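You operate a simulated robot arm through the tools that you are given. There is no shell and no other tool. Be economical: measure what you need, move in short steps, check, and stop when the job is done.

You run a simulated two-armed robot. Do the job below in one go: nothing can be reset, and whatever is moved stays where it is left.

## Task
Pick up the teal-handled jug with one hand, pass it to the other hand and put it on the middle shelf of the steel shelving. Set down upright: teal-handled jug.

The check looks at the end state, three seconds after you hand in, the way a careful person would. Anything else that was tipped, shoved, dropped, spilled or broken makes it a failure.

## Robot
Two 7-joint arms with two-finger parallel grippers on one trunk, on a base that drives. Base frame: it is fixed to the floor where the robot stands at the start and does not move with it; the origin is under the middle of the robot, x ahead of it, y to its left, z up. Units: mm, rad, N and s.
The left shoulder is at the start at [50, 161, 1073], the right one opposite. With the tool pointing down near the work surface each hand reaches from about 100 to 580 mm from the robot's upright axis, wherever it stands, measured 20 degrees to its own side. Places, roughly: middle shelf of the steel shelving [700, 3200, 1000]. Payload 3.43 kg a hand.
Tool frame (each hand has its own): the origin (TCP) lies between the finger pads and is the grasp point; the fingertips stand 30 mm ahead of it; z points along the fingers, y is the line along which they close. The gripper opens to 94 mm. The fingers are 28 mm wide and 10 mm thick; the gripper's body (50 by 96 mm) begins 55 mm behind the TCP.
Orientation is told as [roll, pitch, yaw] about the base's x, y, z axes, in that order, counted from this pose: with the fingers straight down and closing along the base's y, the tool's x points along the base's -x, its y along +y and its z along -z.

## Interface
- The arms move only by the tool play_rows. It takes "left_targets", "right_targets" or both (then of equal length, played together; a hand with none holds still); each is a list of rows, each a list of 7 numbers: the shift along the base's x, y, z in mm, then the turn, a rotation vector about the base's x, y, z in rad, then the finger opening in mm, from 0 to 94. In form: [[tx, ty, tz, ax, ay, az, claw], ...]. A call has 1 to 8 rows; each row shifts and turns the commanded pose from where the row before left it. Rows are played at 5 a second. More than 50 mm and 0.15 rad between two rows, or a gripper value outside its range, and nothing of the call is played. A pose out of reach is approached as far as the arm can. The call stops where the force on the tool passes 40 N (or 10 N more than at its start, if that is more) or the arm is blocked; 0.2 s more then pass. Each finger travels about 45 mm/s and halts on what it meets, pressing with about 23 N; the grip force reading is that of the motor and also rises with nothing between the fingers. The clock runs only during rows and for 0.2 s after the last one: add rows that do not move to give the fingers time. It gives the time, the measured TCP pose, the force on the tool (base axes), the opening and the grip force at its end, in the units of the frame above (readings bear some noise), with the torque about the TCP (base axes, N m) and any sound that the robot's microphone picked up.
- Cameras (640 x 400 px; columns grow to the right, rows downward): "scene" is now at [105.8, 3.8, 1161.6]; the picture's right is [0.04, -1.00, 0.00], its down [-0.86, -0.04, -0.51] and it looks along [0.51, 0.02, -0.86] (base axes); focal length 256 px, centre (320, 200). "left" rides on the left gripper at [76, -14, -102] in its tool frame; the picture's right is [0.18, 0.98, 0.00], its down [-0.75, 0.14, -0.64] and it looks along [-0.63, 0.12, 0.77] (tool axes); focal length 243 px, centre (320, 200). "right" rides on the right gripper at [76, 14, -103] in its tool frame; the picture's right is [-0.18, 0.98, 0.00], its down [-0.75, -0.14, -0.64] and it looks along [-0.63, -0.12, 0.77] (tool axes); focal length 243 px, centre (320, 200).
- camera(camera): a new picture of that camera. It takes no simulated time.
- lift_body(by): slides the trunk up (or, below 0, down) by that many mm; the arms and the scene camera ride with it, the base frame stays. It gives what a move gives, with no picture.
- roll_base(legs): drives the robot by 1 to 6 legs, each [ahead, left, turn to the left] in mm, mm and rad, along the robot's own axes; the way and the turn of a leg run together, so that a leg with both is an arc; at most 1500 mm and 3.142 rad a leg. The arms and the cameras ride along, it lands a little off, and it stops where it bumps. It gives what a move gives.
- turn_head(pan, tilt): turns the head with the scene camera to pan (to the left, within 1.396 rad either way) and tilt (down, from -0.506 to 1.204), counted from straight ahead of the robot. It gives what a move gives.
- measure_at(camera, pixels): there is no depth. For up to 12 entries [column, row, z] of the newest picture of that camera ("zoom" is the newest enlarged one), the place [x, y] in the base frame at which the ray of that pixel passes the height z, good to about 3 mm. It takes no simulated time.
- zoom(camera, box): a new picture of the part [left, top, right, bottom] of that camera's present view, enlarged. It takes no simulated time.
- hand_in(): hands the job in; it is judged then, once.

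Work in short steps. Measure before you move; look again where a grasp or a placing could have gone wrong, and mend it. You have 80 turns and 78 pictures in all, those below and enlarged ones among them. Open the grippers and draw the arms clear of the work before you hand the job in, unless the task says otherwise; then end with one line.

The tools are called after "Request:" as name(argument=value, ...) on one line, values as JSON. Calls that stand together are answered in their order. play_rows: Moves the arms, as the interface text tells. Its arguments: {"type":"object","properties":{"left_targets":{"type":"array"},"right_targets":{"type":"array"}},"required":[]} The other tools are called the same way: lift_body (by) slides the trunk up or down; roll_base (legs) drives the base; turn_head (pan, tilt) turns the head that bears the scene camera; camera (camera) takes a picture; measure_at (camera, pixels) gives the place at which the rays of pixels pass given heights; zoom (camera, box) takes an enlarged picture of a part of a camera's view; hand_in () hands the job in.

At the start:

```text
t: 0.0
left_position: [277.9, 208.1, 699.8]
left_orientation: [-0.001, -0.001, -0.001]
left_contact_force: [-0.9, 0.9, 0.2]
left_wrist_torque: [0.01, 0.01, 0.01]
left_opening: 94.0
left_finger_force: 0.0
right_position: [266.0, -97.2, 830.2]
right_orientation: [0.0, 0.001, 0.0]
right_contact_force: [-0.1, 0.8, 0.1]
right_wrist_torque: [0.0, 0.01, -0.01]
right_opening: 94.0
right_finger_force: 0.1
trunk travel left (down, up): [-100.0, 167.0]
robot x, y, heading: [0.0, 0.5, -0.001]
head pan, tilt: [0.044, 1.038]
```

scene: 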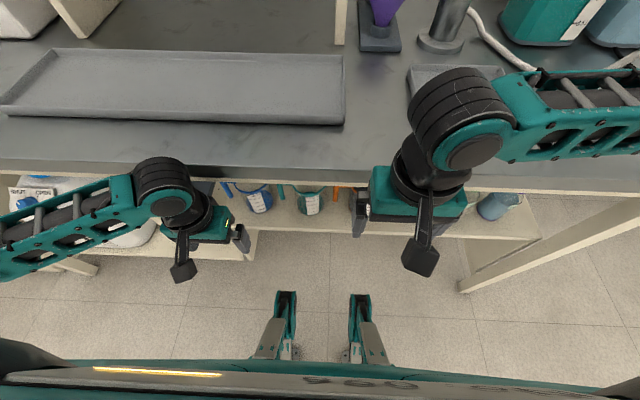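
right: 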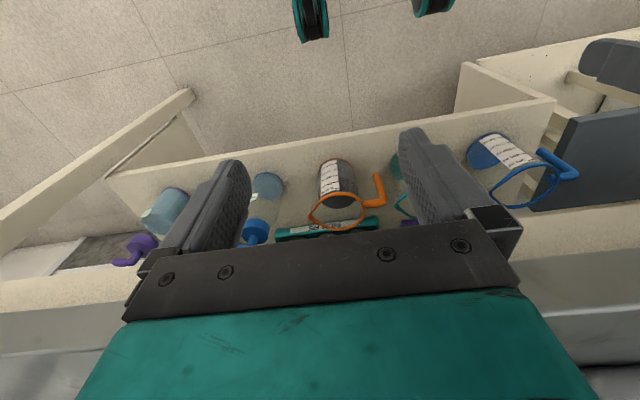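
left: 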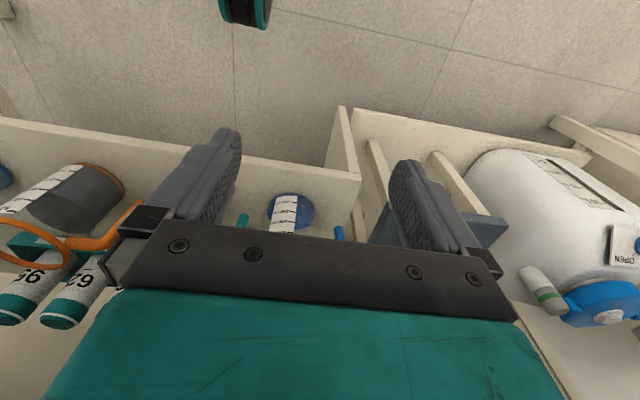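

The scene shows jugs on a low shelf under the bench (blue at ~(255,200), teal at ~(308,200)). I zoom in on that area.

Request:
zoom(camera="scene", box=[180, 150, 400, 288])

Request:
turn_head(pan=0, tilt=0.6)

Request:
camera(camera="scene")

```text
2.90 times, centred on (290, 219) of scene
```

zoom: 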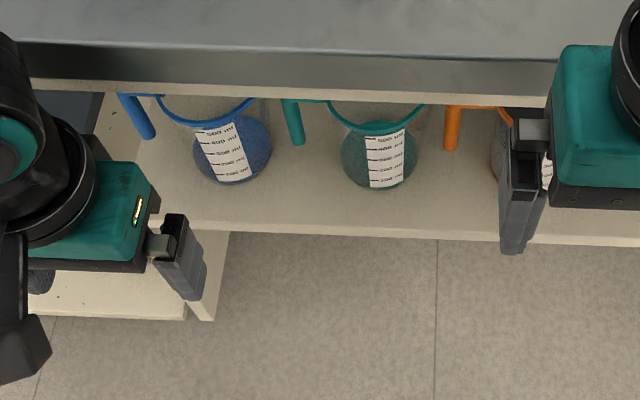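

```text
t: 0.9
left_position: [276.8, 209.2, 699.3]
left_orientation: [-0.001, 0.0, 0.0]
left_contact_force: [-0.1, -0.5, 0.3]
left_wrist_torque: [0.0, -0.01, -0.01]
left_opening: 93.9
left_finger_force: 0.1
right_position: [266.2, -97.6, 830.3]
right_orientation: [0.0, 0.0, 0.0]
right_contact_force: [0.4, 0.3, 0.2]
right_wrist_torque: [0.01, 0.02, -0.02]
right_opening: 94.0
right_finger_force: 0.2
trunk travel left (down, up): [-100.0, 167.0]
robot x, y, heading: [2.5, -0.4, 0.004]
head pan, tilt: [0.0, 0.6]
```

```text
73 pictures are left
```

scene: 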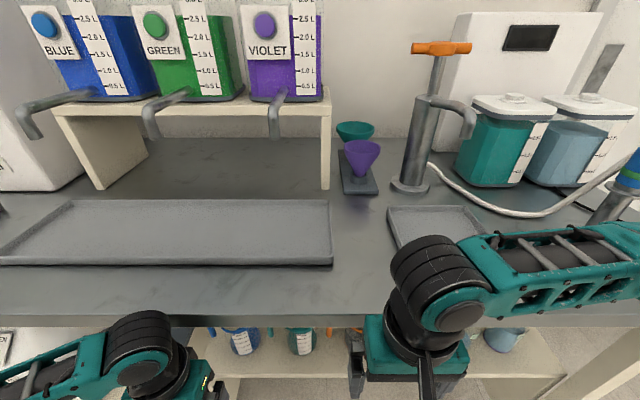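

The jugs stand on a shelf under the bench front, with the bench top above them. I back up and lower the trunk to see under the bench better.

Request:
roll_base(legs=[[-500, 0, 0]])

Request:
lift_body(by=-100)

Request:
turn_head(pan=0, tilt=0.6)

Request:
camera(camera="scene")

Request:
camera(camera="left")

```text
t: 3.9
left_position: [-231.6, 208.1, 699.2]
left_orientation: [0.001, 0.001, 0.008]
left_contact_force: [0.1, 0.5, 0.4]
left_wrist_torque: [-0.02, 0.0, 0.01]
left_opening: 94.0
left_finger_force: 0.0
right_position: [-239.4, -95.9, 830.1]
right_orientation: [-0.001, -0.001, 0.005]
right_contact_force: [0.0, -0.4, 1.0]
right_wrist_torque: [0.02, -0.01, -0.03]
right_opening: 93.9
right_finger_force: 0.1
trunk travel left (down, up): [-100.0, 167.0]
robot x, y, heading: [-504.1, -3.5, 0.012]
head pan, tilt: [0.0, 0.6]
```

```text
t: 5.2
left_position: [-230.8, 208.2, 600.3]
left_orientation: [0.001, -0.002, 0.008]
left_contact_force: [0.5, -0.1, 0.4]
left_wrist_torque: [-0.01, 0.01, 0.0]
left_opening: 94.1
left_finger_force: 0.0
right_position: [-238.6, -96.8, 729.7]
right_orientation: [0.001, 0.002, 0.006]
right_contact_force: [1.3, -0.1, -0.3]
right_wrist_torque: [0.0, 0.0, -0.03]
right_opening: 93.8
right_finger_force: 0.1
trunk travel left (down, up): [0.0, 267.0]
robot x, y, heading: [-506.7, -0.8, 0.011]
head pan, tilt: [0.0, 0.6]
```

```text
t: 5.8
left_position: [-230.5, 207.7, 599.3]
left_orientation: [0.0, 0.002, 0.008]
left_contact_force: [0.2, -0.3, -0.2]
left_wrist_torque: [-0.02, 0.0, 0.02]
left_opening: 94.2
left_finger_force: 0.0
right_position: [-238.7, -98.1, 729.5]
right_orientation: [0.0, -0.001, 0.006]
right_contact_force: [-0.4, -0.9, 0.2]
right_wrist_torque: [0.05, 0.0, 0.02]
right_opening: 94.3
right_finger_force: 0.0
trunk travel left (down, up): [0.0, 267.0]
robot x, y, heading: [-504.2, -1.2, 0.005]
head pan, tilt: [0.0, 0.6]
```

```text
72 pictures are left
```

scene: 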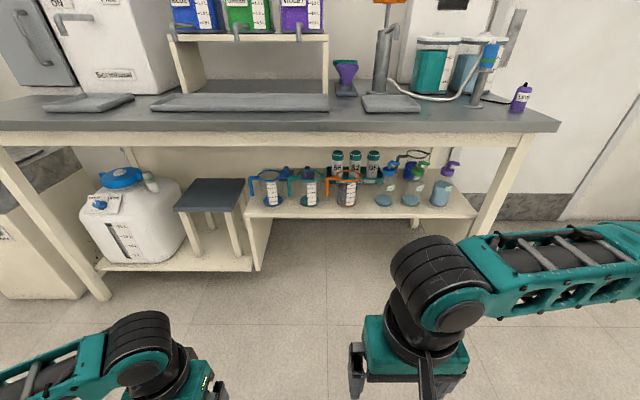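

```text
71 pictures are left
```

left: 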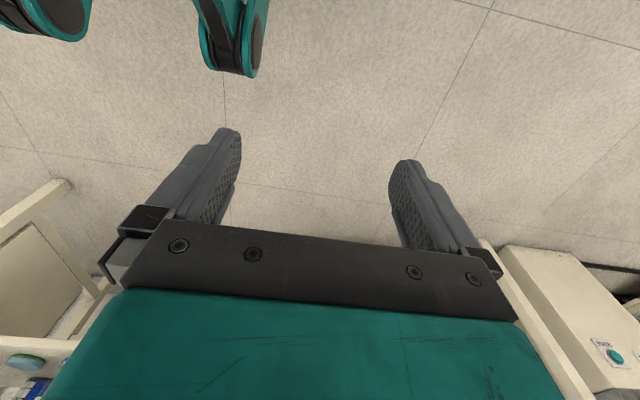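

Now the jugs are in full view around (310,187). I zoom in.

Request:
zoom(camera="scene", box=[230, 130, 390, 230])

```text
4.00 times, centred on (310, 180) of scene
```

zoom: 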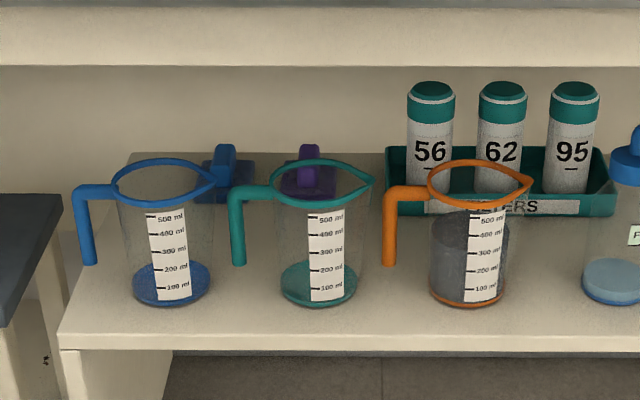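

I measure the jug's front bottom edge at several trial heights, to triangulate against the first view.

Request:
measure_at(camera="zoom", pixels=[[318, 305, 300], [318, 305, 400], [318, 305, 500], [318, 305, 600], [60, 348, 400], [60, 348, 500], [375, 180, 500], [375, 180, 600], [280, 350, 400], [280, 350, 500]])

```text
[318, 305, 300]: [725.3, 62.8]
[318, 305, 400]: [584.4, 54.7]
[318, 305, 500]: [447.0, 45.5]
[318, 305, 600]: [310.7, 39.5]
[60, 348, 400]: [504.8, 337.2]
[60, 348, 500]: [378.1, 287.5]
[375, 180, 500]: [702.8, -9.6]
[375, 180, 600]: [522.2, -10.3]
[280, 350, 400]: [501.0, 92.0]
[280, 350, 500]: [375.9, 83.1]
```

Shelf height comes out ≈ 497 mm, shelf front at x≈380. Now I measure the bench apron and jug features.

Request:
measure_at(camera="zoom", pixels=[[280, 66, 700], [280, 66, 800], [280, 8, 800], [280, 8, 900], [318, 305, 497], [318, 160, 620], [318, 200, 620], [238, 265, 560], [238, 190, 615], [278, 285, 497], [358, 285, 497]])

Request:
camera(camera="scene")

```text
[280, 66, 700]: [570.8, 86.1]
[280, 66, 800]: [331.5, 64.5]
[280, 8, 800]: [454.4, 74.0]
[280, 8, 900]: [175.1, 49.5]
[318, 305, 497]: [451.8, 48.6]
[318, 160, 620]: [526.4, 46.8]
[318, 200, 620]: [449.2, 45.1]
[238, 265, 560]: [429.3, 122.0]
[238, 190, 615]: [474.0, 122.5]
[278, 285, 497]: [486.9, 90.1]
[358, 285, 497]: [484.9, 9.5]
```

```text
69 pictures are left
```

scene: 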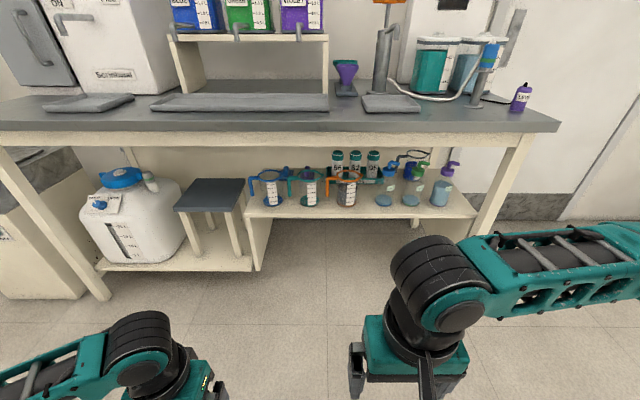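

Geometry: shelf z≈497, jug centre ≈(488,49), radius ≈40, rim z≈620; handle bar at about (480,122), z 526–617. Bench apron bottom is z≈788 and slab front x≈325. Plan: left hand takes the handle bar (tool pitched to 30° below horizontal, closing along y), right hand then takes the body. I pitch the left tool first.

Request:
play_rows(left_targets=[[0, 0, 0, 0, -0.15, 0, 94], [0, 0, 0, 0, -0.15, 0, 94], [0, 0, 0, 0, -0.15, 0, 94], [0, 0, 0, 0, -0.15, 0, 94], [0, 0, 0, 0, -0.15, 0, 94], [0, 0, 0, 0, -0.15, 0, 94], [0, 0, 0, 0, -0.15, 0, 94], [0, 0, 0, 0, 0, 0, 94]])

Request:
camera(camera="scene")

Request:
camera(camera="left")

```text
t: 7.6
left_position: [-229.1, 208.2, 599.5]
left_orientation: [-0.015, -1.049, 0.017]
left_contact_force: [0.7, 0.5, -0.9]
left_wrist_torque: [-0.01, 0.03, -0.03]
left_opening: 93.9
left_finger_force: 0.1
right_position: [-239.6, -97.6, 730.1]
right_orientation: [0.0, 0.0, 0.007]
right_contact_force: [0.2, -0.1, 0.2]
right_wrist_torque: [-0.01, -0.01, 0.03]
right_opening: 94.0
right_finger_force: 0.1
trunk travel left (down, up): [0.0, 267.0]
robot x, y, heading: [-510.1, -2.9, 0.004]
head pan, tilt: [0.0, 0.6]
```

```text
68 pictures are left
```

scene: 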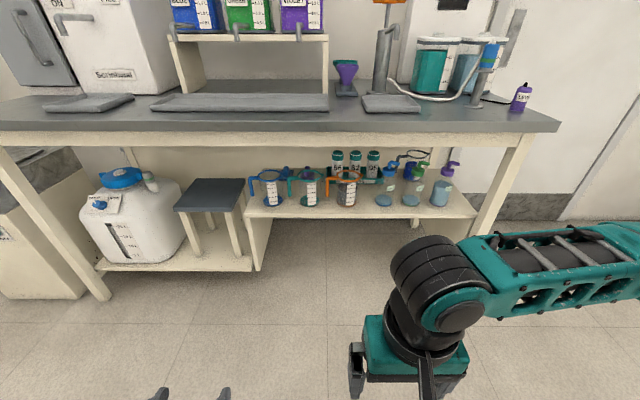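

```text
67 pictures are left
```

left: 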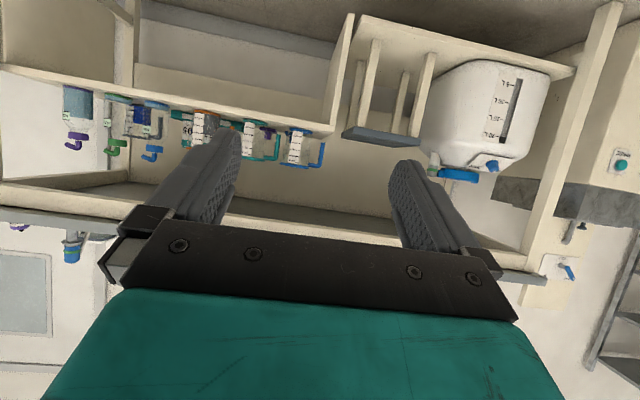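

Left tool is pitched. I test how far forward the hand reaches at grasp height while still in free space, narrowing the fingers to ~40 mm.

Request:
play_rows(left_targets=[[40, -18, -6, 0, 0, 0, 80], [40, -18, -6, 0, 0, 0, 70], [40, -18, -6, 0, 0, 0, 60], [40, -17, -6, 0, 0, 0, 50], [40, -12, -6, 0, 0, 0, 44], [30, 0, 0, 0, 0, 0, 44], [0, 0, 0, 0, 0, 0, 44]])

Request:
camera(camera="scene")

Request:
camera(camera="right")

```text
t: 9.2
left_position: [0.5, 125.0, 570.9]
left_orientation: [-0.013, -1.048, 0.015]
left_contact_force: [-0.8, 0.3, -0.6]
left_wrist_torque: [0.0, -0.03, 0.01]
left_opening: 43.8
left_finger_force: 0.1
right_position: [-237.9, -97.4, 730.2]
right_orientation: [0.0, 0.001, 0.005]
right_contact_force: [0.1, 0.4, -0.5]
right_wrist_torque: [-0.02, 0.03, 0.02]
right_opening: 94.1
right_finger_force: 0.1
trunk travel left (down, up): [0.0, 267.0]
robot x, y, heading: [-510.1, -4.5, 0.009]
head pan, tilt: [0.0, 0.6]
```

```text
66 pictures are left
```

scene: 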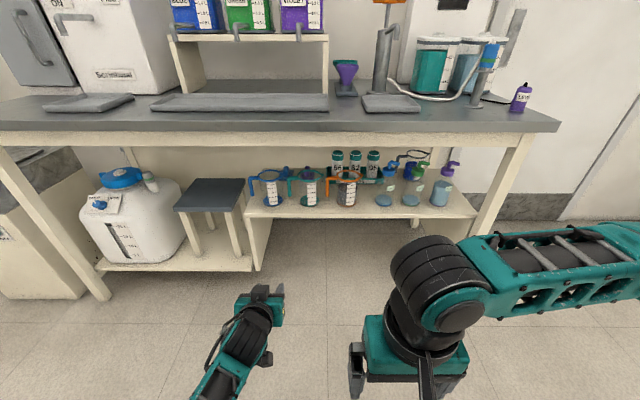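

```text
65 pictures are left
```

right: 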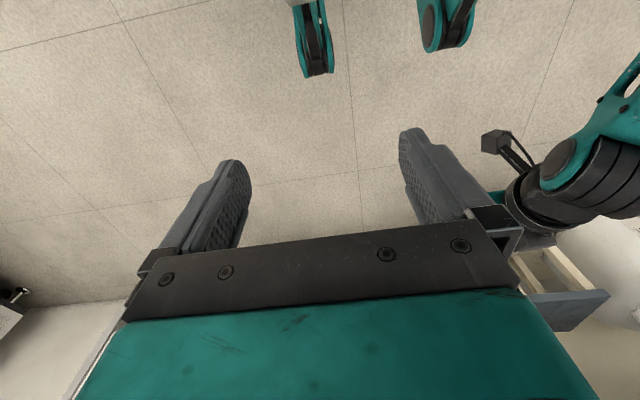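

Reach of 510 mm ahead works. I retract the hand 130 mm, then drive ahead 470 mm so the hand sits before the shelf (TCP ≈340).

Request:
play_rows(left_targets=[[-45, 0, 0, 0, 0, 0, 44], [-45, 0, 0, 0, 0, 0, 44], [-40, 0, 0, 0, 0, 0, 44]])

Request:
roll_base(legs=[[460, 0, 0]])

Request:
turn_head(pan=0.1, tilt=0.95)

Request:
camera(camera="scene")

Request:
camera(camera="left")

```text
t: 10.0
left_position: [-114.7, 214.8, 568.0]
left_orientation: [0.198, -1.063, -0.03]
left_contact_force: [-0.9, -0.3, 0.4]
left_wrist_torque: [0.0, -0.01, 0.01]
left_opening: 44.0
left_finger_force: 0.2
right_position: [-239.0, -97.1, 729.0]
right_orientation: [0.0, 0.003, 0.008]
right_contact_force: [0.8, -0.4, 0.0]
right_wrist_torque: [0.01, 0.02, 0.0]
right_opening: 94.1
right_finger_force: 0.0
trunk travel left (down, up): [0.0, 267.0]
robot x, y, heading: [-504.9, -5.3, 0.006]
head pan, tilt: [0.0, 0.6]
stopped in row 3 (left hand): the arm was blocked; the commanded pose is now the measured one
```

```text
t: 12.8
left_position: [341.3, 218.9, 567.6]
left_orientation: [0.196, -1.063, -0.027]
left_contact_force: [0.0, -0.4, 0.8]
left_wrist_torque: [0.03, 0.01, 0.02]
left_opening: 43.9
left_finger_force: 0.1
right_position: [218.7, -91.4, 729.3]
right_orientation: [0.0, 0.0, 0.012]
right_contact_force: [-0.6, 0.3, -1.1]
right_wrist_torque: [-0.02, 0.03, -0.01]
right_opening: 94.1
right_finger_force: 0.1
trunk travel left (down, up): [0.0, 267.0]
robot x, y, heading: [-49.9, 3.8, 0.007]
head pan, tilt: [0.0, 0.6]
```

```text
t: 13.6
left_position: [342.4, 219.2, 568.9]
left_orientation: [0.197, -1.063, -0.026]
left_contact_force: [-0.2, -0.1, 0.4]
left_wrist_torque: [0.01, -0.03, -0.02]
left_opening: 43.9
left_finger_force: 0.0
right_position: [218.4, -91.0, 729.7]
right_orientation: [0.0, 0.0, 0.01]
right_contact_force: [-0.9, 0.0, 0.3]
right_wrist_torque: [-0.01, -0.02, -0.02]
right_opening: 93.8
right_finger_force: 0.1
trunk travel left (down, up): [0.0, 267.0]
robot x, y, heading: [-47.2, 3.7, 0.01]
head pan, tilt: [0.099, 0.949]
```

```text
64 pictures are left
```

scene: 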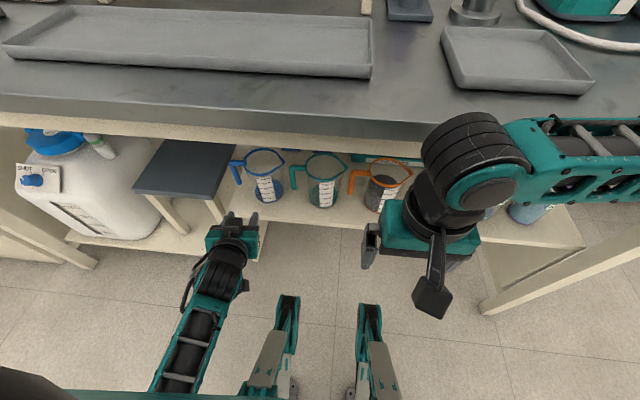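

```text
63 pictures are left
```

left: 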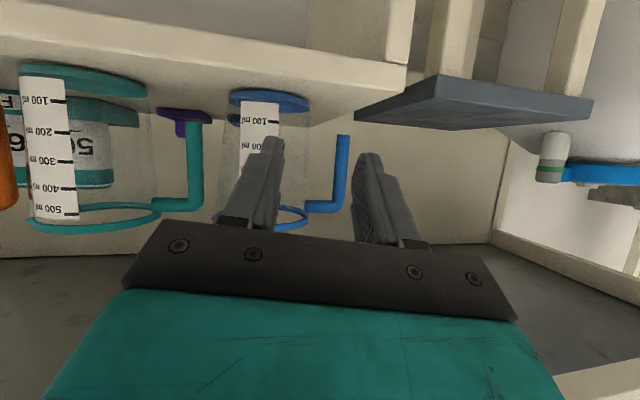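

The hand slid aside (y=219, small tilt): too close to the body for this pose. First I zoom to refine jug/handle positions from this viewpoint.

Request:
zoom(camera="scene", box=[220, 130, 420, 255])

```text
3.20 times, centred on (320, 192) of scene
```

zoom: 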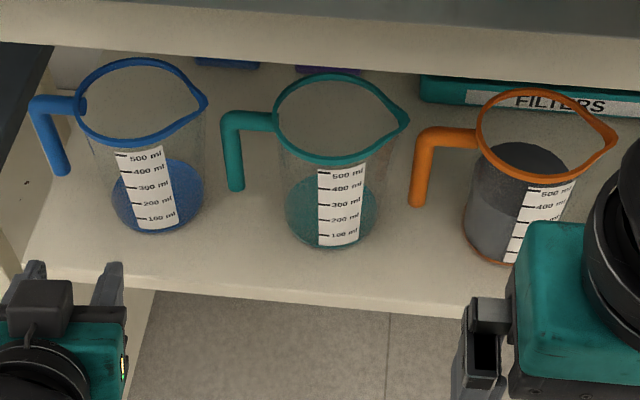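

Request:
measure_at(camera="zoom", pixels=[[335, 75, 620], [335, 165, 620], [275, 120, 620], [408, 122, 620], [231, 125, 615], [236, 190, 530], [331, 248, 497], [287, 215, 497], [376, 215, 497], [45, 110, 615], [428, 140, 615], [207, 105, 620]])

```text
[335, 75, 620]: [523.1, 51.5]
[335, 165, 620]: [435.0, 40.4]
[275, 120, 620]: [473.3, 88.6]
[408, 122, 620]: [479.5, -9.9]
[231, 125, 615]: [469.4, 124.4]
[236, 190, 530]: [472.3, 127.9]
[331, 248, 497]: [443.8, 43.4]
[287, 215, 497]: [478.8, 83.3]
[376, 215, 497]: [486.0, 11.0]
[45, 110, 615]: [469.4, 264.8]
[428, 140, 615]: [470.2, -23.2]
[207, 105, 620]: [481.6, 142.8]
```

Refined: jug centre ≈(481,46), bar ≈(471,126), blue jug edge ≈ y149. I'll approach with the tool yawed ~20° to the right for clearance. First back the base 90 mm, then orient and move to the pre-approach (348,168,580).

Request:
roll_base(legs=[[-90, 0, 0]])

Request:
play_rows(left_targets=[[20, -12, 3, -0.0245, 0.004, -0.124, 40], [25, -13, 3, -0.0245, 0.004, -0.124, 36], [25, -13, 3, -0.0245, 0.004, -0.124, 32], [26, -13, 3, -0.0245, 0.004, -0.124, 28], [0, 0, 0, 0, 0, 0, 28]])

Request:
camera(camera="scene")

Request:
camera(camera="left")

```text
t: 14.7
left_position: [251.6, 218.9, 567.4]
left_orientation: [0.197, -1.062, -0.026]
left_contact_force: [-0.4, 0.5, 0.2]
left_wrist_torque: [-0.01, 0.03, 0.01]
left_opening: 44.0
left_finger_force: 0.0
right_position: [128.2, -92.8, 729.3]
right_orientation: [0.0, 0.0, 0.012]
right_contact_force: [-0.2, -0.3, 0.9]
right_wrist_torque: [-0.02, -0.03, 0.01]
right_opening: 94.1
right_finger_force: 0.2
trunk travel left (down, up): [0.0, 267.0]
robot x, y, heading: [-136.6, 4.1, 0.007]
head pan, tilt: [0.099, 0.949]
```

```text
t: 15.9
left_position: [348.6, 168.1, 580.2]
left_orientation: [-0.004, -1.065, -0.348]
left_contact_force: [0.4, 0.5, 1.1]
left_wrist_torque: [-0.03, 0.0, 0.02]
left_opening: 28.2
left_finger_force: 0.1
right_position: [129.3, -91.3, 729.9]
right_orientation: [0.001, -0.002, 0.013]
right_contact_force: [-0.6, 1.1, 0.3]
right_wrist_torque: [0.0, -0.03, -0.02]
right_opening: 93.7
right_finger_force: 0.0
trunk travel left (down, up): [0.0, 267.0]
robot x, y, heading: [-141.3, 3.4, 0.013]
head pan, tilt: [0.099, 0.949]
```

```text
61 pictures are left
```

scene: 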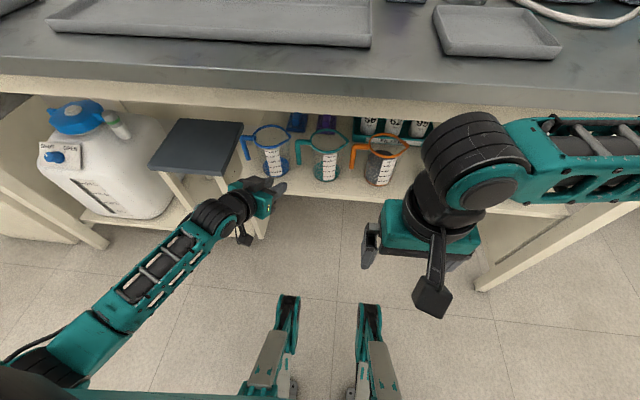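

```text
60 pictures are left
```

left: 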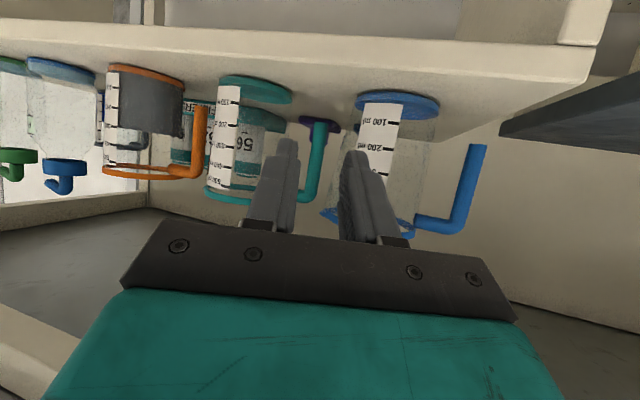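

Well aligned: the teal bar (col ~318) sits between the fingertips (285 and 355). Advance 75 mm along the pointing direction, then recheck.

Request:
play_rows(left_targets=[[23, -8.5, 0, 0, 0, 0, 28], [23, -8.5, 0, 0, 0, 0, 28], [24, -8.5, 0, 0, 0, 0, 28], [0, 0, 0, 0, 0, 0, 28]])

Request:
camera(camera="left")

Request:
zoom(camera="scene", box=[220, 100, 380, 200])

```text
t: 16.9
left_position: [418.0, 142.5, 580.7]
left_orientation: [-0.004, -1.065, -0.347]
left_contact_force: [-0.2, 0.4, -0.8]
left_wrist_torque: [-0.01, 0.01, 0.02]
left_opening: 28.3
left_finger_force: 0.0
right_position: [129.5, -92.5, 729.9]
right_orientation: [-0.001, -0.002, 0.012]
right_contact_force: [-0.3, -0.1, 0.9]
right_wrist_torque: [0.03, 0.0, -0.02]
right_opening: 94.2
right_finger_force: 0.0
trunk travel left (down, up): [0.0, 267.0]
robot x, y, heading: [-137.9, 2.1, 0.021]
head pan, tilt: [0.099, 0.949]
```

```text
59 pictures are left
```

left: 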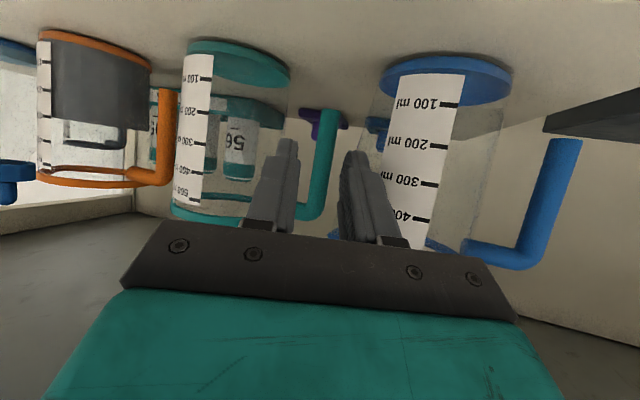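

```text
4.00 times, centred on (300, 150) of scene
```

zoom: 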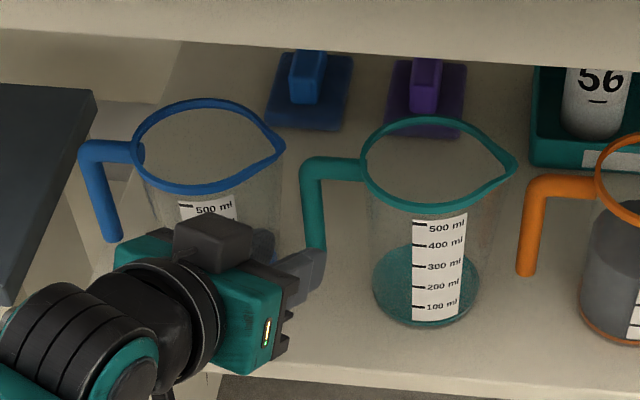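

Bar stays centred between the tips (col ~323). Advance another 36 mm, two rows, then check before closing.

Request:
play_rows(left_targets=[[12, -4.3, 0, 0, 0, 0, 28], [12, -4.3, 0, 0, 0, 0, 28], [10, -3.6, 0, 0, 0, 0, 28], [0, 0, 0, 0, 0, 0, 28]])

Request:
camera(camera="left")

Request:
zoom(camera="scene", box=[220, 100, 380, 200])

```text
t: 17.9
left_position: [450.9, 130.5, 580.3]
left_orientation: [-0.004, -1.065, -0.345]
left_contact_force: [-0.5, -0.2, 0.2]
left_wrist_torque: [0.02, 0.02, -0.01]
left_opening: 28.2
left_finger_force: 0.0
right_position: [128.3, -92.9, 728.7]
right_orientation: [0.001, 0.0, 0.012]
right_contact_force: [0.5, 1.0, -0.5]
right_wrist_torque: [-0.02, -0.02, 0.03]
right_opening: 93.8
right_finger_force: 0.1
trunk travel left (down, up): [0.0, 267.0]
robot x, y, heading: [-139.2, 1.8, 0.012]
head pan, tilt: [0.099, 0.949]
```

```text
57 pictures are left
```

left: 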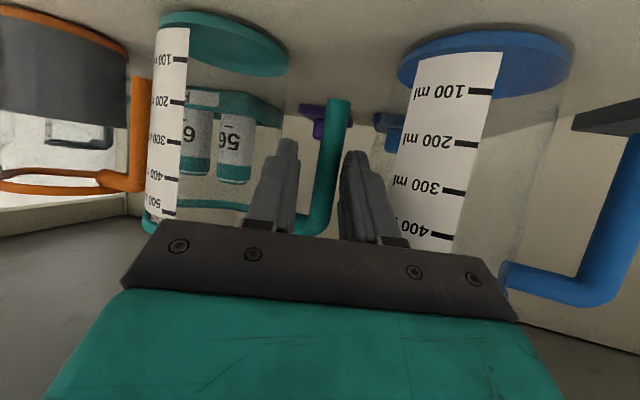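

```text
4.00 times, centred on (300, 150) of scene
```

zoom: 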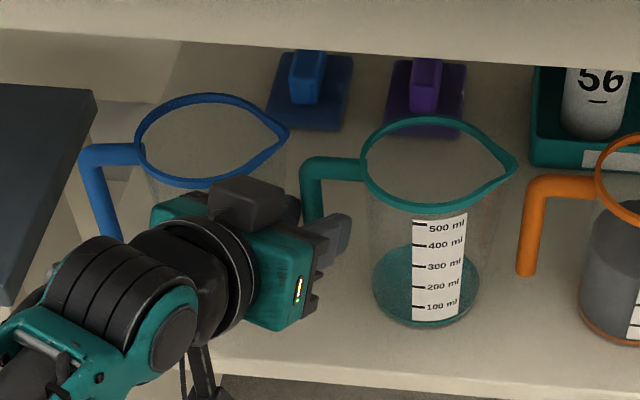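

Bar is between the fingers, but the blue jug rim shifted a few px (285→290): the gripper body's left corner touched it. I pivot the hand about the bar (yaw +0.2, pulling that corner away), and recheck.

Request:
play_rows(left_targets=[[-4, -1, 0, 0, 0, 0, 28], [0, -2, 0, 0, 0, 0.1, 28], [0, -2, 0, 0, 0, 0.1, 28], [4, 0, 0, 0, 0, 0, 28], [0, 0, 0, 0, 0, 0, 28]])

Request:
camera(camera="left")

Request:
zoom(camera="scene", box=[220, 100, 380, 200])

```text
t: 19.1
left_position: [451.8, 125.1, 579.6]
left_orientation: [-0.005, -1.066, -0.143]
left_contact_force: [0.3, 0.0, 0.0]
left_wrist_torque: [0.02, -0.03, 0.02]
left_opening: 27.7
left_finger_force: 0.1
right_position: [129.8, -93.4, 729.5]
right_orientation: [-0.002, 0.001, 0.013]
right_contact_force: [-0.3, 0.1, 0.8]
right_wrist_torque: [-0.03, 0.02, -0.03]
right_opening: 94.1
right_finger_force: 0.0
trunk travel left (down, up): [0.0, 267.0]
robot x, y, heading: [-136.4, -0.4, 0.008]
head pan, tilt: [0.099, 0.949]
```

```text
55 pictures are left
```

left: 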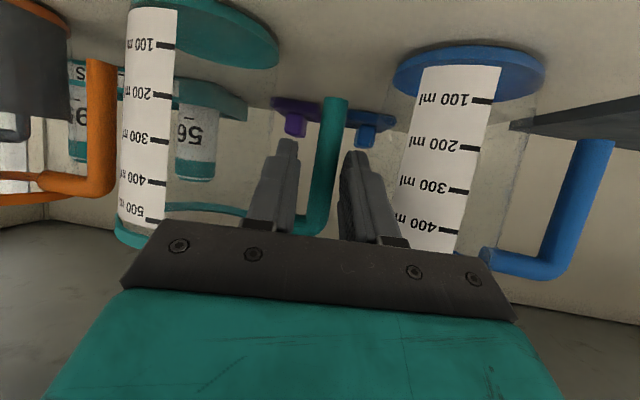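

```text
4.00 times, centred on (300, 150) of scene
```

zoom: 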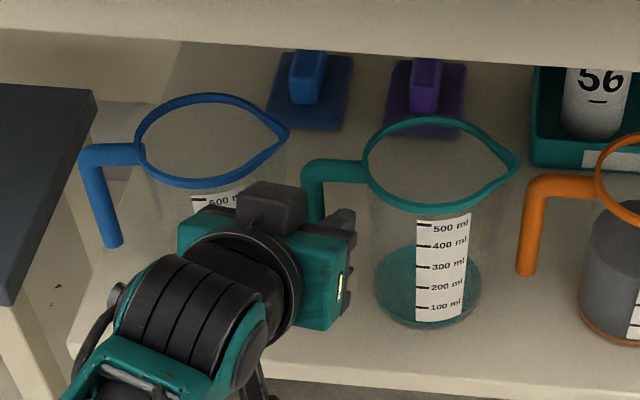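

The hand is now clear of blue; bar still between the fingers (col 330). Advance 6 mm and close on the bar.

Request:
play_rows(left_targets=[[6, -0.5, 0, 0, 0, 0, 28], [0, 0, 0, 0, 0, 0, 20], [0, 0, 0, 0, 0, 0, 12], [0, 0, 0, 0, 0, 0, 4], [0, 0, 0, 0, 0, 0, 0], [0, 0, 0, 0, 0, 0, 0]])

Request:
camera(camera="left")

Request:
zoom(camera="scene", box=[220, 100, 380, 200])

```text
t: 20.5
left_position: [457.3, 124.2, 580.1]
left_orientation: [-0.007, -1.065, -0.144]
left_contact_force: [0.1, 0.1, 0.2]
left_wrist_torque: [0.05, 0.05, 0.04]
left_opening: 14.2
left_finger_force: 22.8
right_position: [130.0, -92.4, 729.9]
right_orientation: [0.0, 0.001, 0.012]
right_contact_force: [-0.4, 0.8, 0.5]
right_wrist_torque: [0.01, 0.03, 0.04]
right_opening: 93.9
right_finger_force: 0.1
trunk travel left (down, up): [0.0, 267.0]
robot x, y, heading: [-139.6, 5.0, 0.011]
head pan, tilt: [0.099, 0.949]
```

```text
53 pictures are left
```

left: 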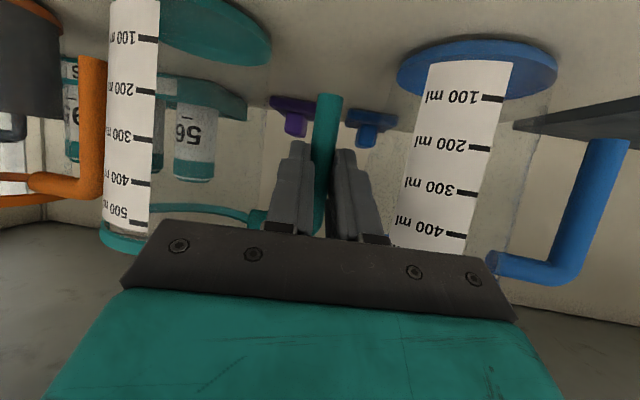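

```text
4.00 times, centred on (300, 150) of scene
```

zoom: 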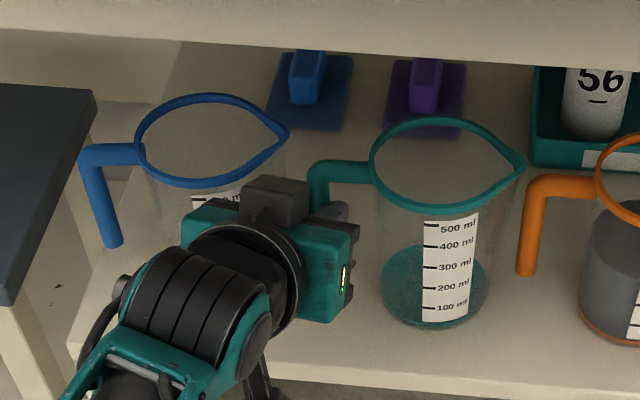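

Held (opening 14.2, grip 22.8 N). Lift gently a few mm, nudging +y to keep the spout off the orange handle.

Request:
play_rows(left_targets=[[-1, 1, 4, 0, 0, 0, 0], [-2, 2, 5, 0, 0, 0, 0], [-2, 1, 5, 0, 0, 0, 0], [0, 0, 0, 0, 0, 0, 0]])

Request:
zoom(camera="scene", box=[220, 100, 380, 200])

Request:
camera(camera="left")

```text
t: 21.5
left_position: [452.5, 129.6, 594.2]
left_orientation: [-0.006, -1.064, -0.145]
left_contact_force: [-0.5, -0.6, -0.4]
left_wrist_torque: [0.01, -0.02, -0.03]
left_opening: 14.1
left_finger_force: 22.9
right_position: [129.3, -92.2, 729.3]
right_orientation: [-0.002, 0.0, 0.013]
right_contact_force: [0.0, 0.9, 1.0]
right_wrist_torque: [-0.03, 0.03, 0.0]
right_opening: 94.3
right_finger_force: 0.0
trunk travel left (down, up): [0.0, 267.0]
robot x, y, heading: [-138.9, 1.9, 0.014]
head pan, tilt: [0.099, 0.949]
```

```text
4.00 times, centred on (300, 150) of scene
```

zoom: 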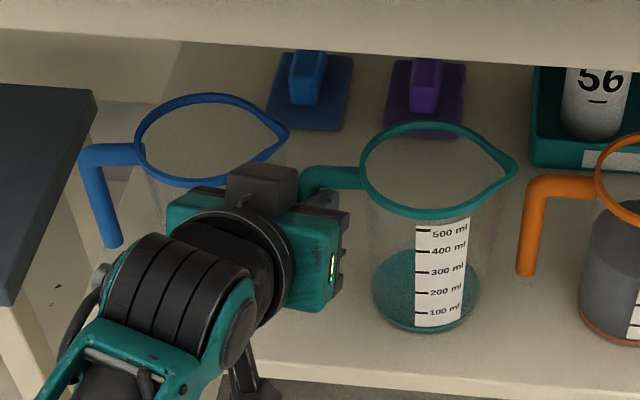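

```text
50 pictures are left
```

left: 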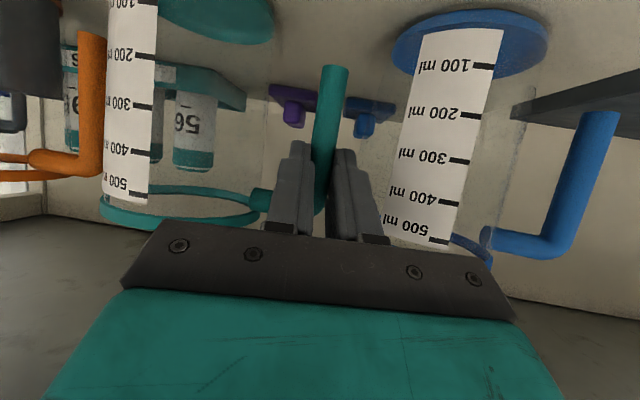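

The bar slid through the fingers (bar end row 95→65 in the left view; jug bottom not raised). Continue up slowly until the connector rests on the finger, watching the force.

Request:
play_rows(left_targets=[[0, 0, 3, 0, 0, 0, 0], [0, 0, 3, 0, 0, 0, 0], [0, 0, 3, 0, 0, 0, 0]])

Request:
zoom(camera="scene", box=[220, 100, 380, 200])

Request:
camera(camera="left")

```text
t: 22.3
left_position: [452.2, 128.4, 603.7]
left_orientation: [-0.005, -1.064, -0.144]
left_contact_force: [0.4, -0.6, -0.6]
left_wrist_torque: [0.05, 0.02, -0.02]
left_opening: 13.8
left_finger_force: 23.1
right_position: [128.8, -92.5, 729.2]
right_orientation: [-0.001, 0.0, 0.01]
right_contact_force: [-1.1, 0.0, -0.3]
right_wrist_torque: [-0.03, 0.01, 0.0]
right_opening: 93.9
right_finger_force: 0.0
trunk travel left (down, up): [0.0, 267.0]
robot x, y, heading: [-139.8, 1.9, 0.011]
head pan, tilt: [0.099, 0.949]
```

```text
4.00 times, centred on (300, 150) of scene
```

zoom: 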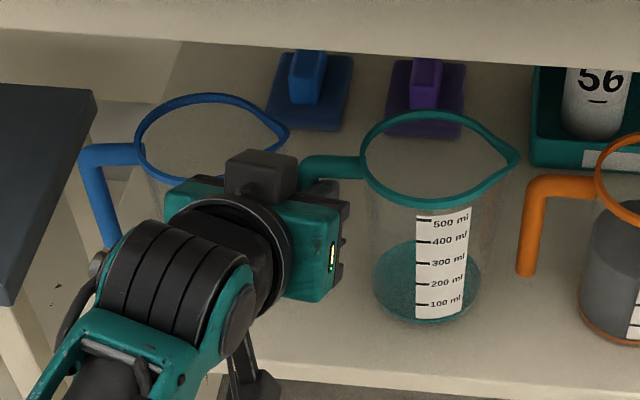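

```text
48 pictures are left
```

left: 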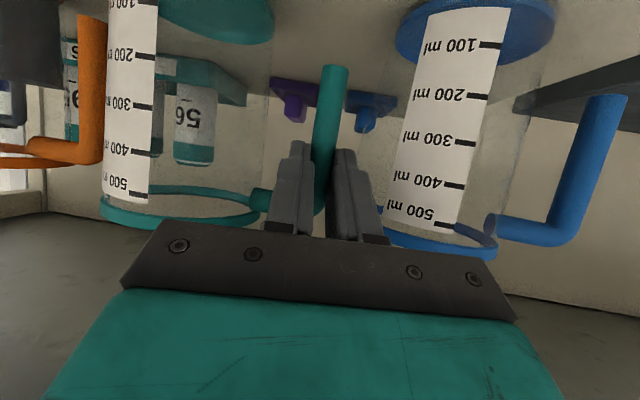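

Now the jug rises with the hand (teal unchanged in left view, rim up in scene). Lift 12 more, then pull straight back with slight +y.

Request:
play_rows(left_targets=[[0, 0, 6, 0, 0, 0, 0], [0, 0, 6, 0, 0, 0, 0], [-10, 2, 0, 0, 0, 0, 0], [-15, 2, 0, 0, 0, 0, 0], [-15, 2, 0, 0, 0, 0, 0], [-15, 0, 0, 0, 0, 0, 0], [0, 0, 0, 0, 0, 0, 0]])

Request:
camera(camera="scene")

Request:
camera(camera="left")

```text
t: 23.9
left_position: [397.3, 135.6, 615.2]
left_orientation: [-0.003, -1.064, -0.147]
left_contact_force: [0.3, 0.2, 0.1]
left_wrist_torque: [0.09, 0.03, 0.0]
left_opening: 14.1
left_finger_force: 23.0
right_position: [129.1, -92.5, 731.1]
right_orientation: [-0.001, 0.0, 0.012]
right_contact_force: [-0.1, -0.5, 0.4]
right_wrist_torque: [0.02, 0.01, -0.01]
right_opening: 93.9
right_finger_force: 0.1
trunk travel left (down, up): [0.0, 267.0]
robot x, y, heading: [-139.5, -1.8, 0.01]
head pan, tilt: [0.099, 0.949]
```

```text
47 pictures are left
```

scene: 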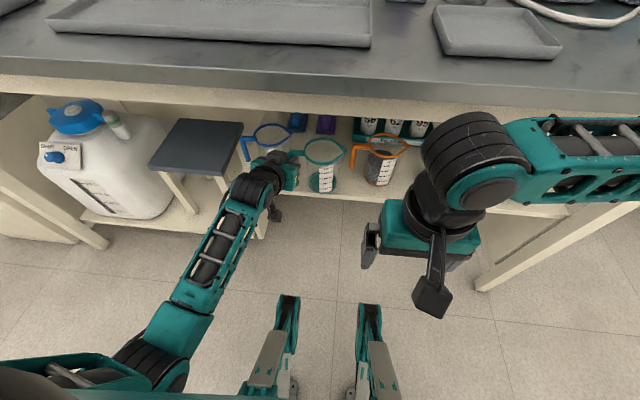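

```text
46 pictures are left
```

left: 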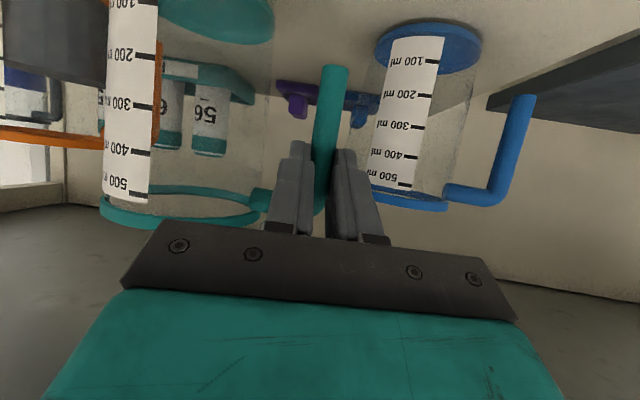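

Jug is held steady, clear of neighbours. Drive the base straight back 450 mm to get free of the bench.

Request:
roll_base(legs=[[-450, 0, 0]])

Request:
camera(camera="scene")

Request:
camera(camera="left")

```text
t: 26.7
left_position: [-51.7, 130.0, 615.8]
left_orientation: [-0.005, -1.064, -0.144]
left_contact_force: [-0.7, 0.4, -1.3]
left_wrist_torque: [0.08, -0.04, 0.02]
left_opening: 13.9
left_finger_force: 23.1
right_position: [-320.7, -98.3, 729.8]
right_orientation: [-0.003, -0.001, 0.013]
right_contact_force: [0.3, 0.4, 0.1]
right_wrist_torque: [-0.01, 0.03, 0.0]
right_opening: 94.3
right_finger_force: 0.0
trunk travel left (down, up): [0.0, 267.0]
robot x, y, heading: [-587.2, -0.6, 0.013]
head pan, tilt: [0.099, 0.949]
```

```text
45 pictures are left
```

scene: 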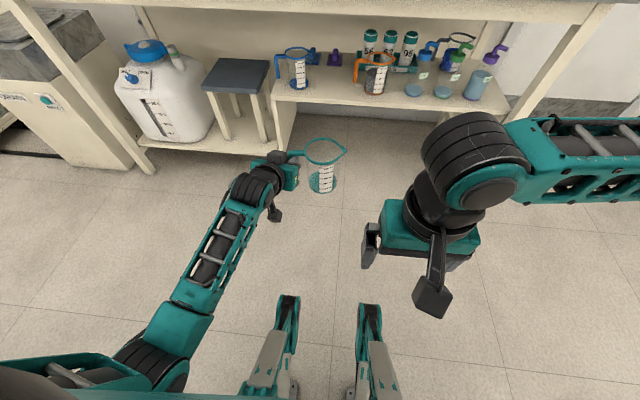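

```text
44 pictures are left
```

left: 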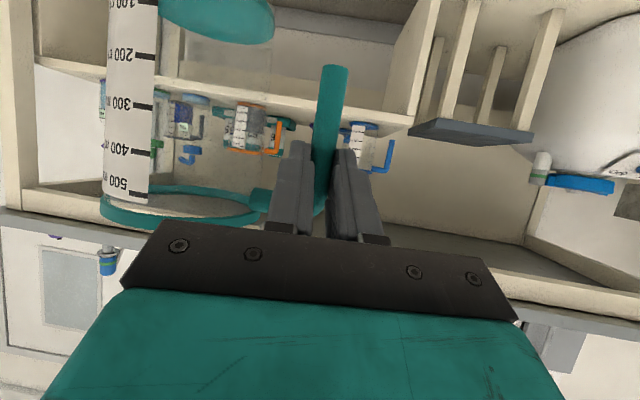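

Jug held free. Next I raise and bring the left hand a bit closer (easier reach for both), while yawing the right hand +90° (tool still down) in preparation for taking the body from the right side pointing +y.

Request:
play_rows(left_targets=[[-8, 6, 18, 0, 0, 0, 0], [-8, 6, 20, 0, 0, 0, 0], [-8, 6, 20, 0, 0, 0, 0], [-8, 6, 20, 0, 0, 0, 0], [-8, 6, 20, 0, 0, 0, 0], [-8, 6, 20, 0, 0, 0, 0], [-6, 4, 16, 0, 0, 0, 0], [-4, 0, 10, 0, 0, 0, 0]], right_targets=[[0, -5, 0, 0, 0, 0.15, 94], [0, -5, 0, 0, 0, 0.15, 94], [0, -5, 0, 0, 0, 0.15, 94], [0, -5, 0, 0, 0, 0.15, 94], [0, -5, 0, 0, 0, 0.15, 94], [0, -5, 0, 0, 0, 0.15, 94], [0, -5, 0, 0, 0, 0.15, 94], [0, -5, 0, 0, 0, 0.15, 94]])

Request:
camera(camera="scene")

```text
t: 28.5
left_position: [-109.7, 170.7, 756.9]
left_orientation: [-0.006, -1.065, -0.141]
left_contact_force: [-0.1, 0.0, -0.6]
left_wrist_torque: [0.09, 0.01, 0.01]
left_opening: 13.9
left_finger_force: 23.1
right_position: [-320.4, -136.1, 730.4]
right_orientation: [0.001, -0.001, 1.213]
right_contact_force: [0.0, 0.4, -0.2]
right_wrist_torque: [-0.02, 0.02, 0.03]
right_opening: 93.8
right_finger_force: 0.1
trunk travel left (down, up): [0.0, 267.0]
robot x, y, heading: [-588.2, -3.7, 0.016]
head pan, tilt: [0.099, 0.949]
```

```text
43 pictures are left
```

scene: 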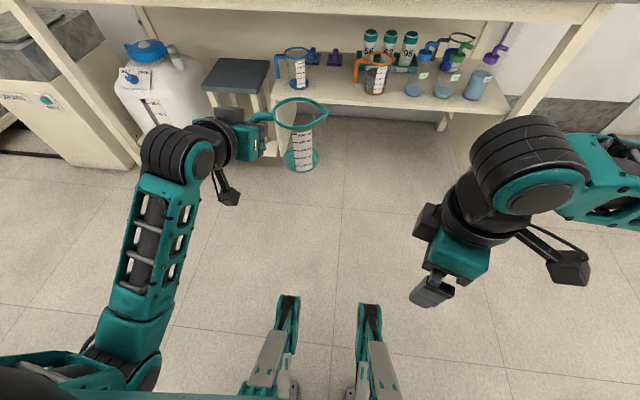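

Finish the right yaw and begin pitching it toward +y while advancing in x, staying at y≈-140.

Request:
play_rows(right_targets=[[20, 0, 0, 0, 0, 0.12, 94], [25, 0, 0, 0, 0, 0.12, 94], [25, 0, 0, 0, 0, 0.12, 94], [25, 0, 0, 0.15, 0, 0, 94], [25, 0, 0, 0.15, 0, 0, 94], [25, 0, 0, 0.15, 0, 0, 94], [25, 0, 0, 0.15, 0, 0, 94], [25, 0, 0, 0.15, 0, 0, 94]])

Request:
play_rows(right_targets=[[10, 0, 0, 0.15, 0, 0, 94], [10, 0, 0, 0.15, 0, 0, 94], [10, 0, 0, 0.15, 0, 0, 94], [0, 0, 0, 0, 0, 0, 94]])

Request:
camera(camera="scene")

Request:
camera(camera="right")

```text
t: 30.3
left_position: [-110.5, 169.7, 758.9]
left_orientation: [-0.004, -1.065, -0.145]
left_contact_force: [0.1, -1.2, -0.6]
left_wrist_torque: [0.06, -0.01, 0.0]
left_opening: 13.7
left_finger_force: 22.7
right_position: [-125.0, -138.0, 730.2]
right_orientation: [-0.002, -0.751, 1.57]
right_contact_force: [0.4, 0.1, 0.2]
right_wrist_torque: [0.04, -0.02, -0.03]
right_opening: 93.9
right_finger_force: 0.0
trunk travel left (down, up): [0.0, 267.0]
robot x, y, heading: [-583.9, -5.1, 0.008]
head pan, tilt: [0.099, 0.949]
```

```text
t: 31.3
left_position: [-110.6, 169.3, 759.0]
left_orientation: [-0.006, -1.065, -0.146]
left_contact_force: [0.6, -0.5, -1.8]
left_wrist_torque: [0.08, 0.0, -0.01]
left_opening: 13.7
left_finger_force: 22.7
right_position: [-96.3, -138.5, 728.2]
right_orientation: [0.0, -1.201, 1.569]
right_contact_force: [0.2, 0.0, -0.6]
right_wrist_torque: [-0.02, -0.03, 0.03]
right_opening: 94.1
right_finger_force: 0.1
trunk travel left (down, up): [0.0, 267.0]
robot x, y, heading: [-586.8, -8.6, 0.008]
head pan, tilt: [0.099, 0.949]
```

```text
42 pictures are left
```

scene: 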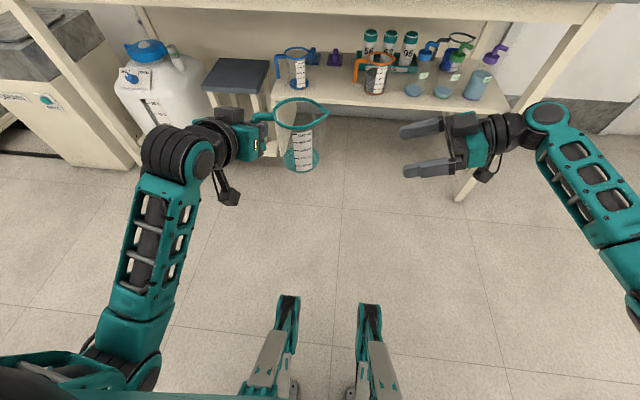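

```text
41 pictures are left
```

right: 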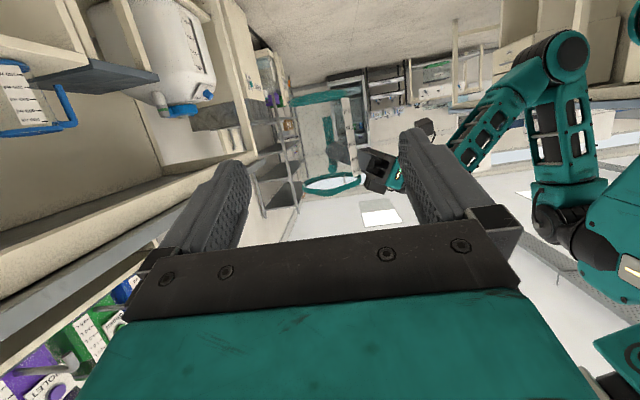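

Excellent pose. Measure the jug's rim and bottom at its present height.

Request:
zoom(camera="scene", box=[220, 80, 380, 180])

Request:
measure_at(camera="zoom", pixels=[[320, 200, 782]])

```text
4.00 times, centred on (300, 130) of scene
```

zoom: 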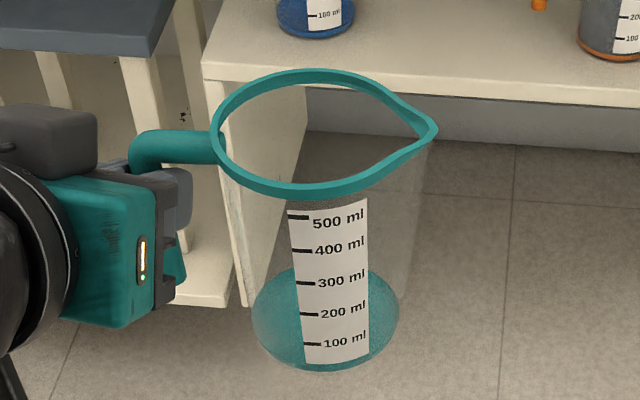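

```text
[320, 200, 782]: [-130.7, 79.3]
```

Request:
measure_at(camera="zoom", pixels=[[310, 68, 782], [310, 197, 782], [212, 135, 782], [437, 130, 782], [326, 371, 659], [253, 310, 659], [399, 310, 659], [326, 371, 650], [140, 140, 775]])

```text
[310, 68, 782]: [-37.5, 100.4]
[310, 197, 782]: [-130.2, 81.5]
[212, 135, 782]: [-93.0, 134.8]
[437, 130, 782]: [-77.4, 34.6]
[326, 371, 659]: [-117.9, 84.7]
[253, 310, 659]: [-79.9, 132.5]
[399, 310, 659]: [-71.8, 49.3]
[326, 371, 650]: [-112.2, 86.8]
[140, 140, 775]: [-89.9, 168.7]
```

Jug centre ≈(-82,90), bottom z≈659, rim ≈782. Align the right hand to x=-82, z=704 and come to y≈-20, then check.

Request:
play_rows(right_targets=[[7, 0, -12, 0, 0, 0, 94], [7, 0, -12, 0, 0, 0, 94], [0, 40, 0, 0, 0, 0, 94], [0, 40, 0, 0, 0, 0, 94], [0, 38, 0, 0, 0, 0, 94], [0, 0, 0, 0, 0, 0, 94]])

Request:
camera(camera="right")

Request:
zoom(camera="scene", box=[240, 70, 440, 195])

```text
t: 32.7
left_position: [-110.6, 170.2, 758.4]
left_orientation: [-0.005, -1.064, -0.145]
left_contact_force: [0.8, -0.5, -1.1]
left_wrist_torque: [0.06, 0.04, 0.02]
left_opening: 14.0
left_finger_force: 23.1
right_position: [-80.9, -19.2, 706.6]
right_orientation: [-0.001, -1.2, 1.572]
right_contact_force: [0.5, -0.9, -0.6]
right_wrist_torque: [0.04, 0.0, -0.01]
right_opening: 94.0
right_finger_force: 0.0
trunk travel left (down, up): [0.0, 267.0]
robot x, y, heading: [-586.1, -2.5, 0.01]
head pan, tilt: [0.099, 0.949]
```

```text
39 pictures are left
```

right: 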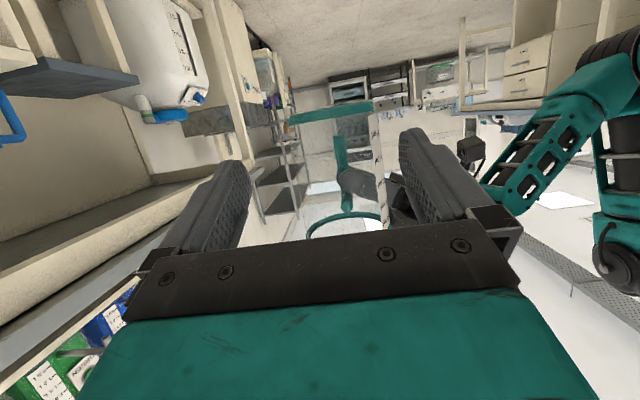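

```text
3.20 times, centred on (340, 132) of scene
```

zoom: 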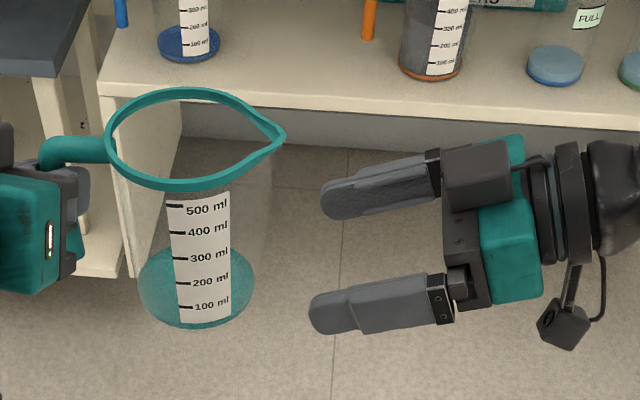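

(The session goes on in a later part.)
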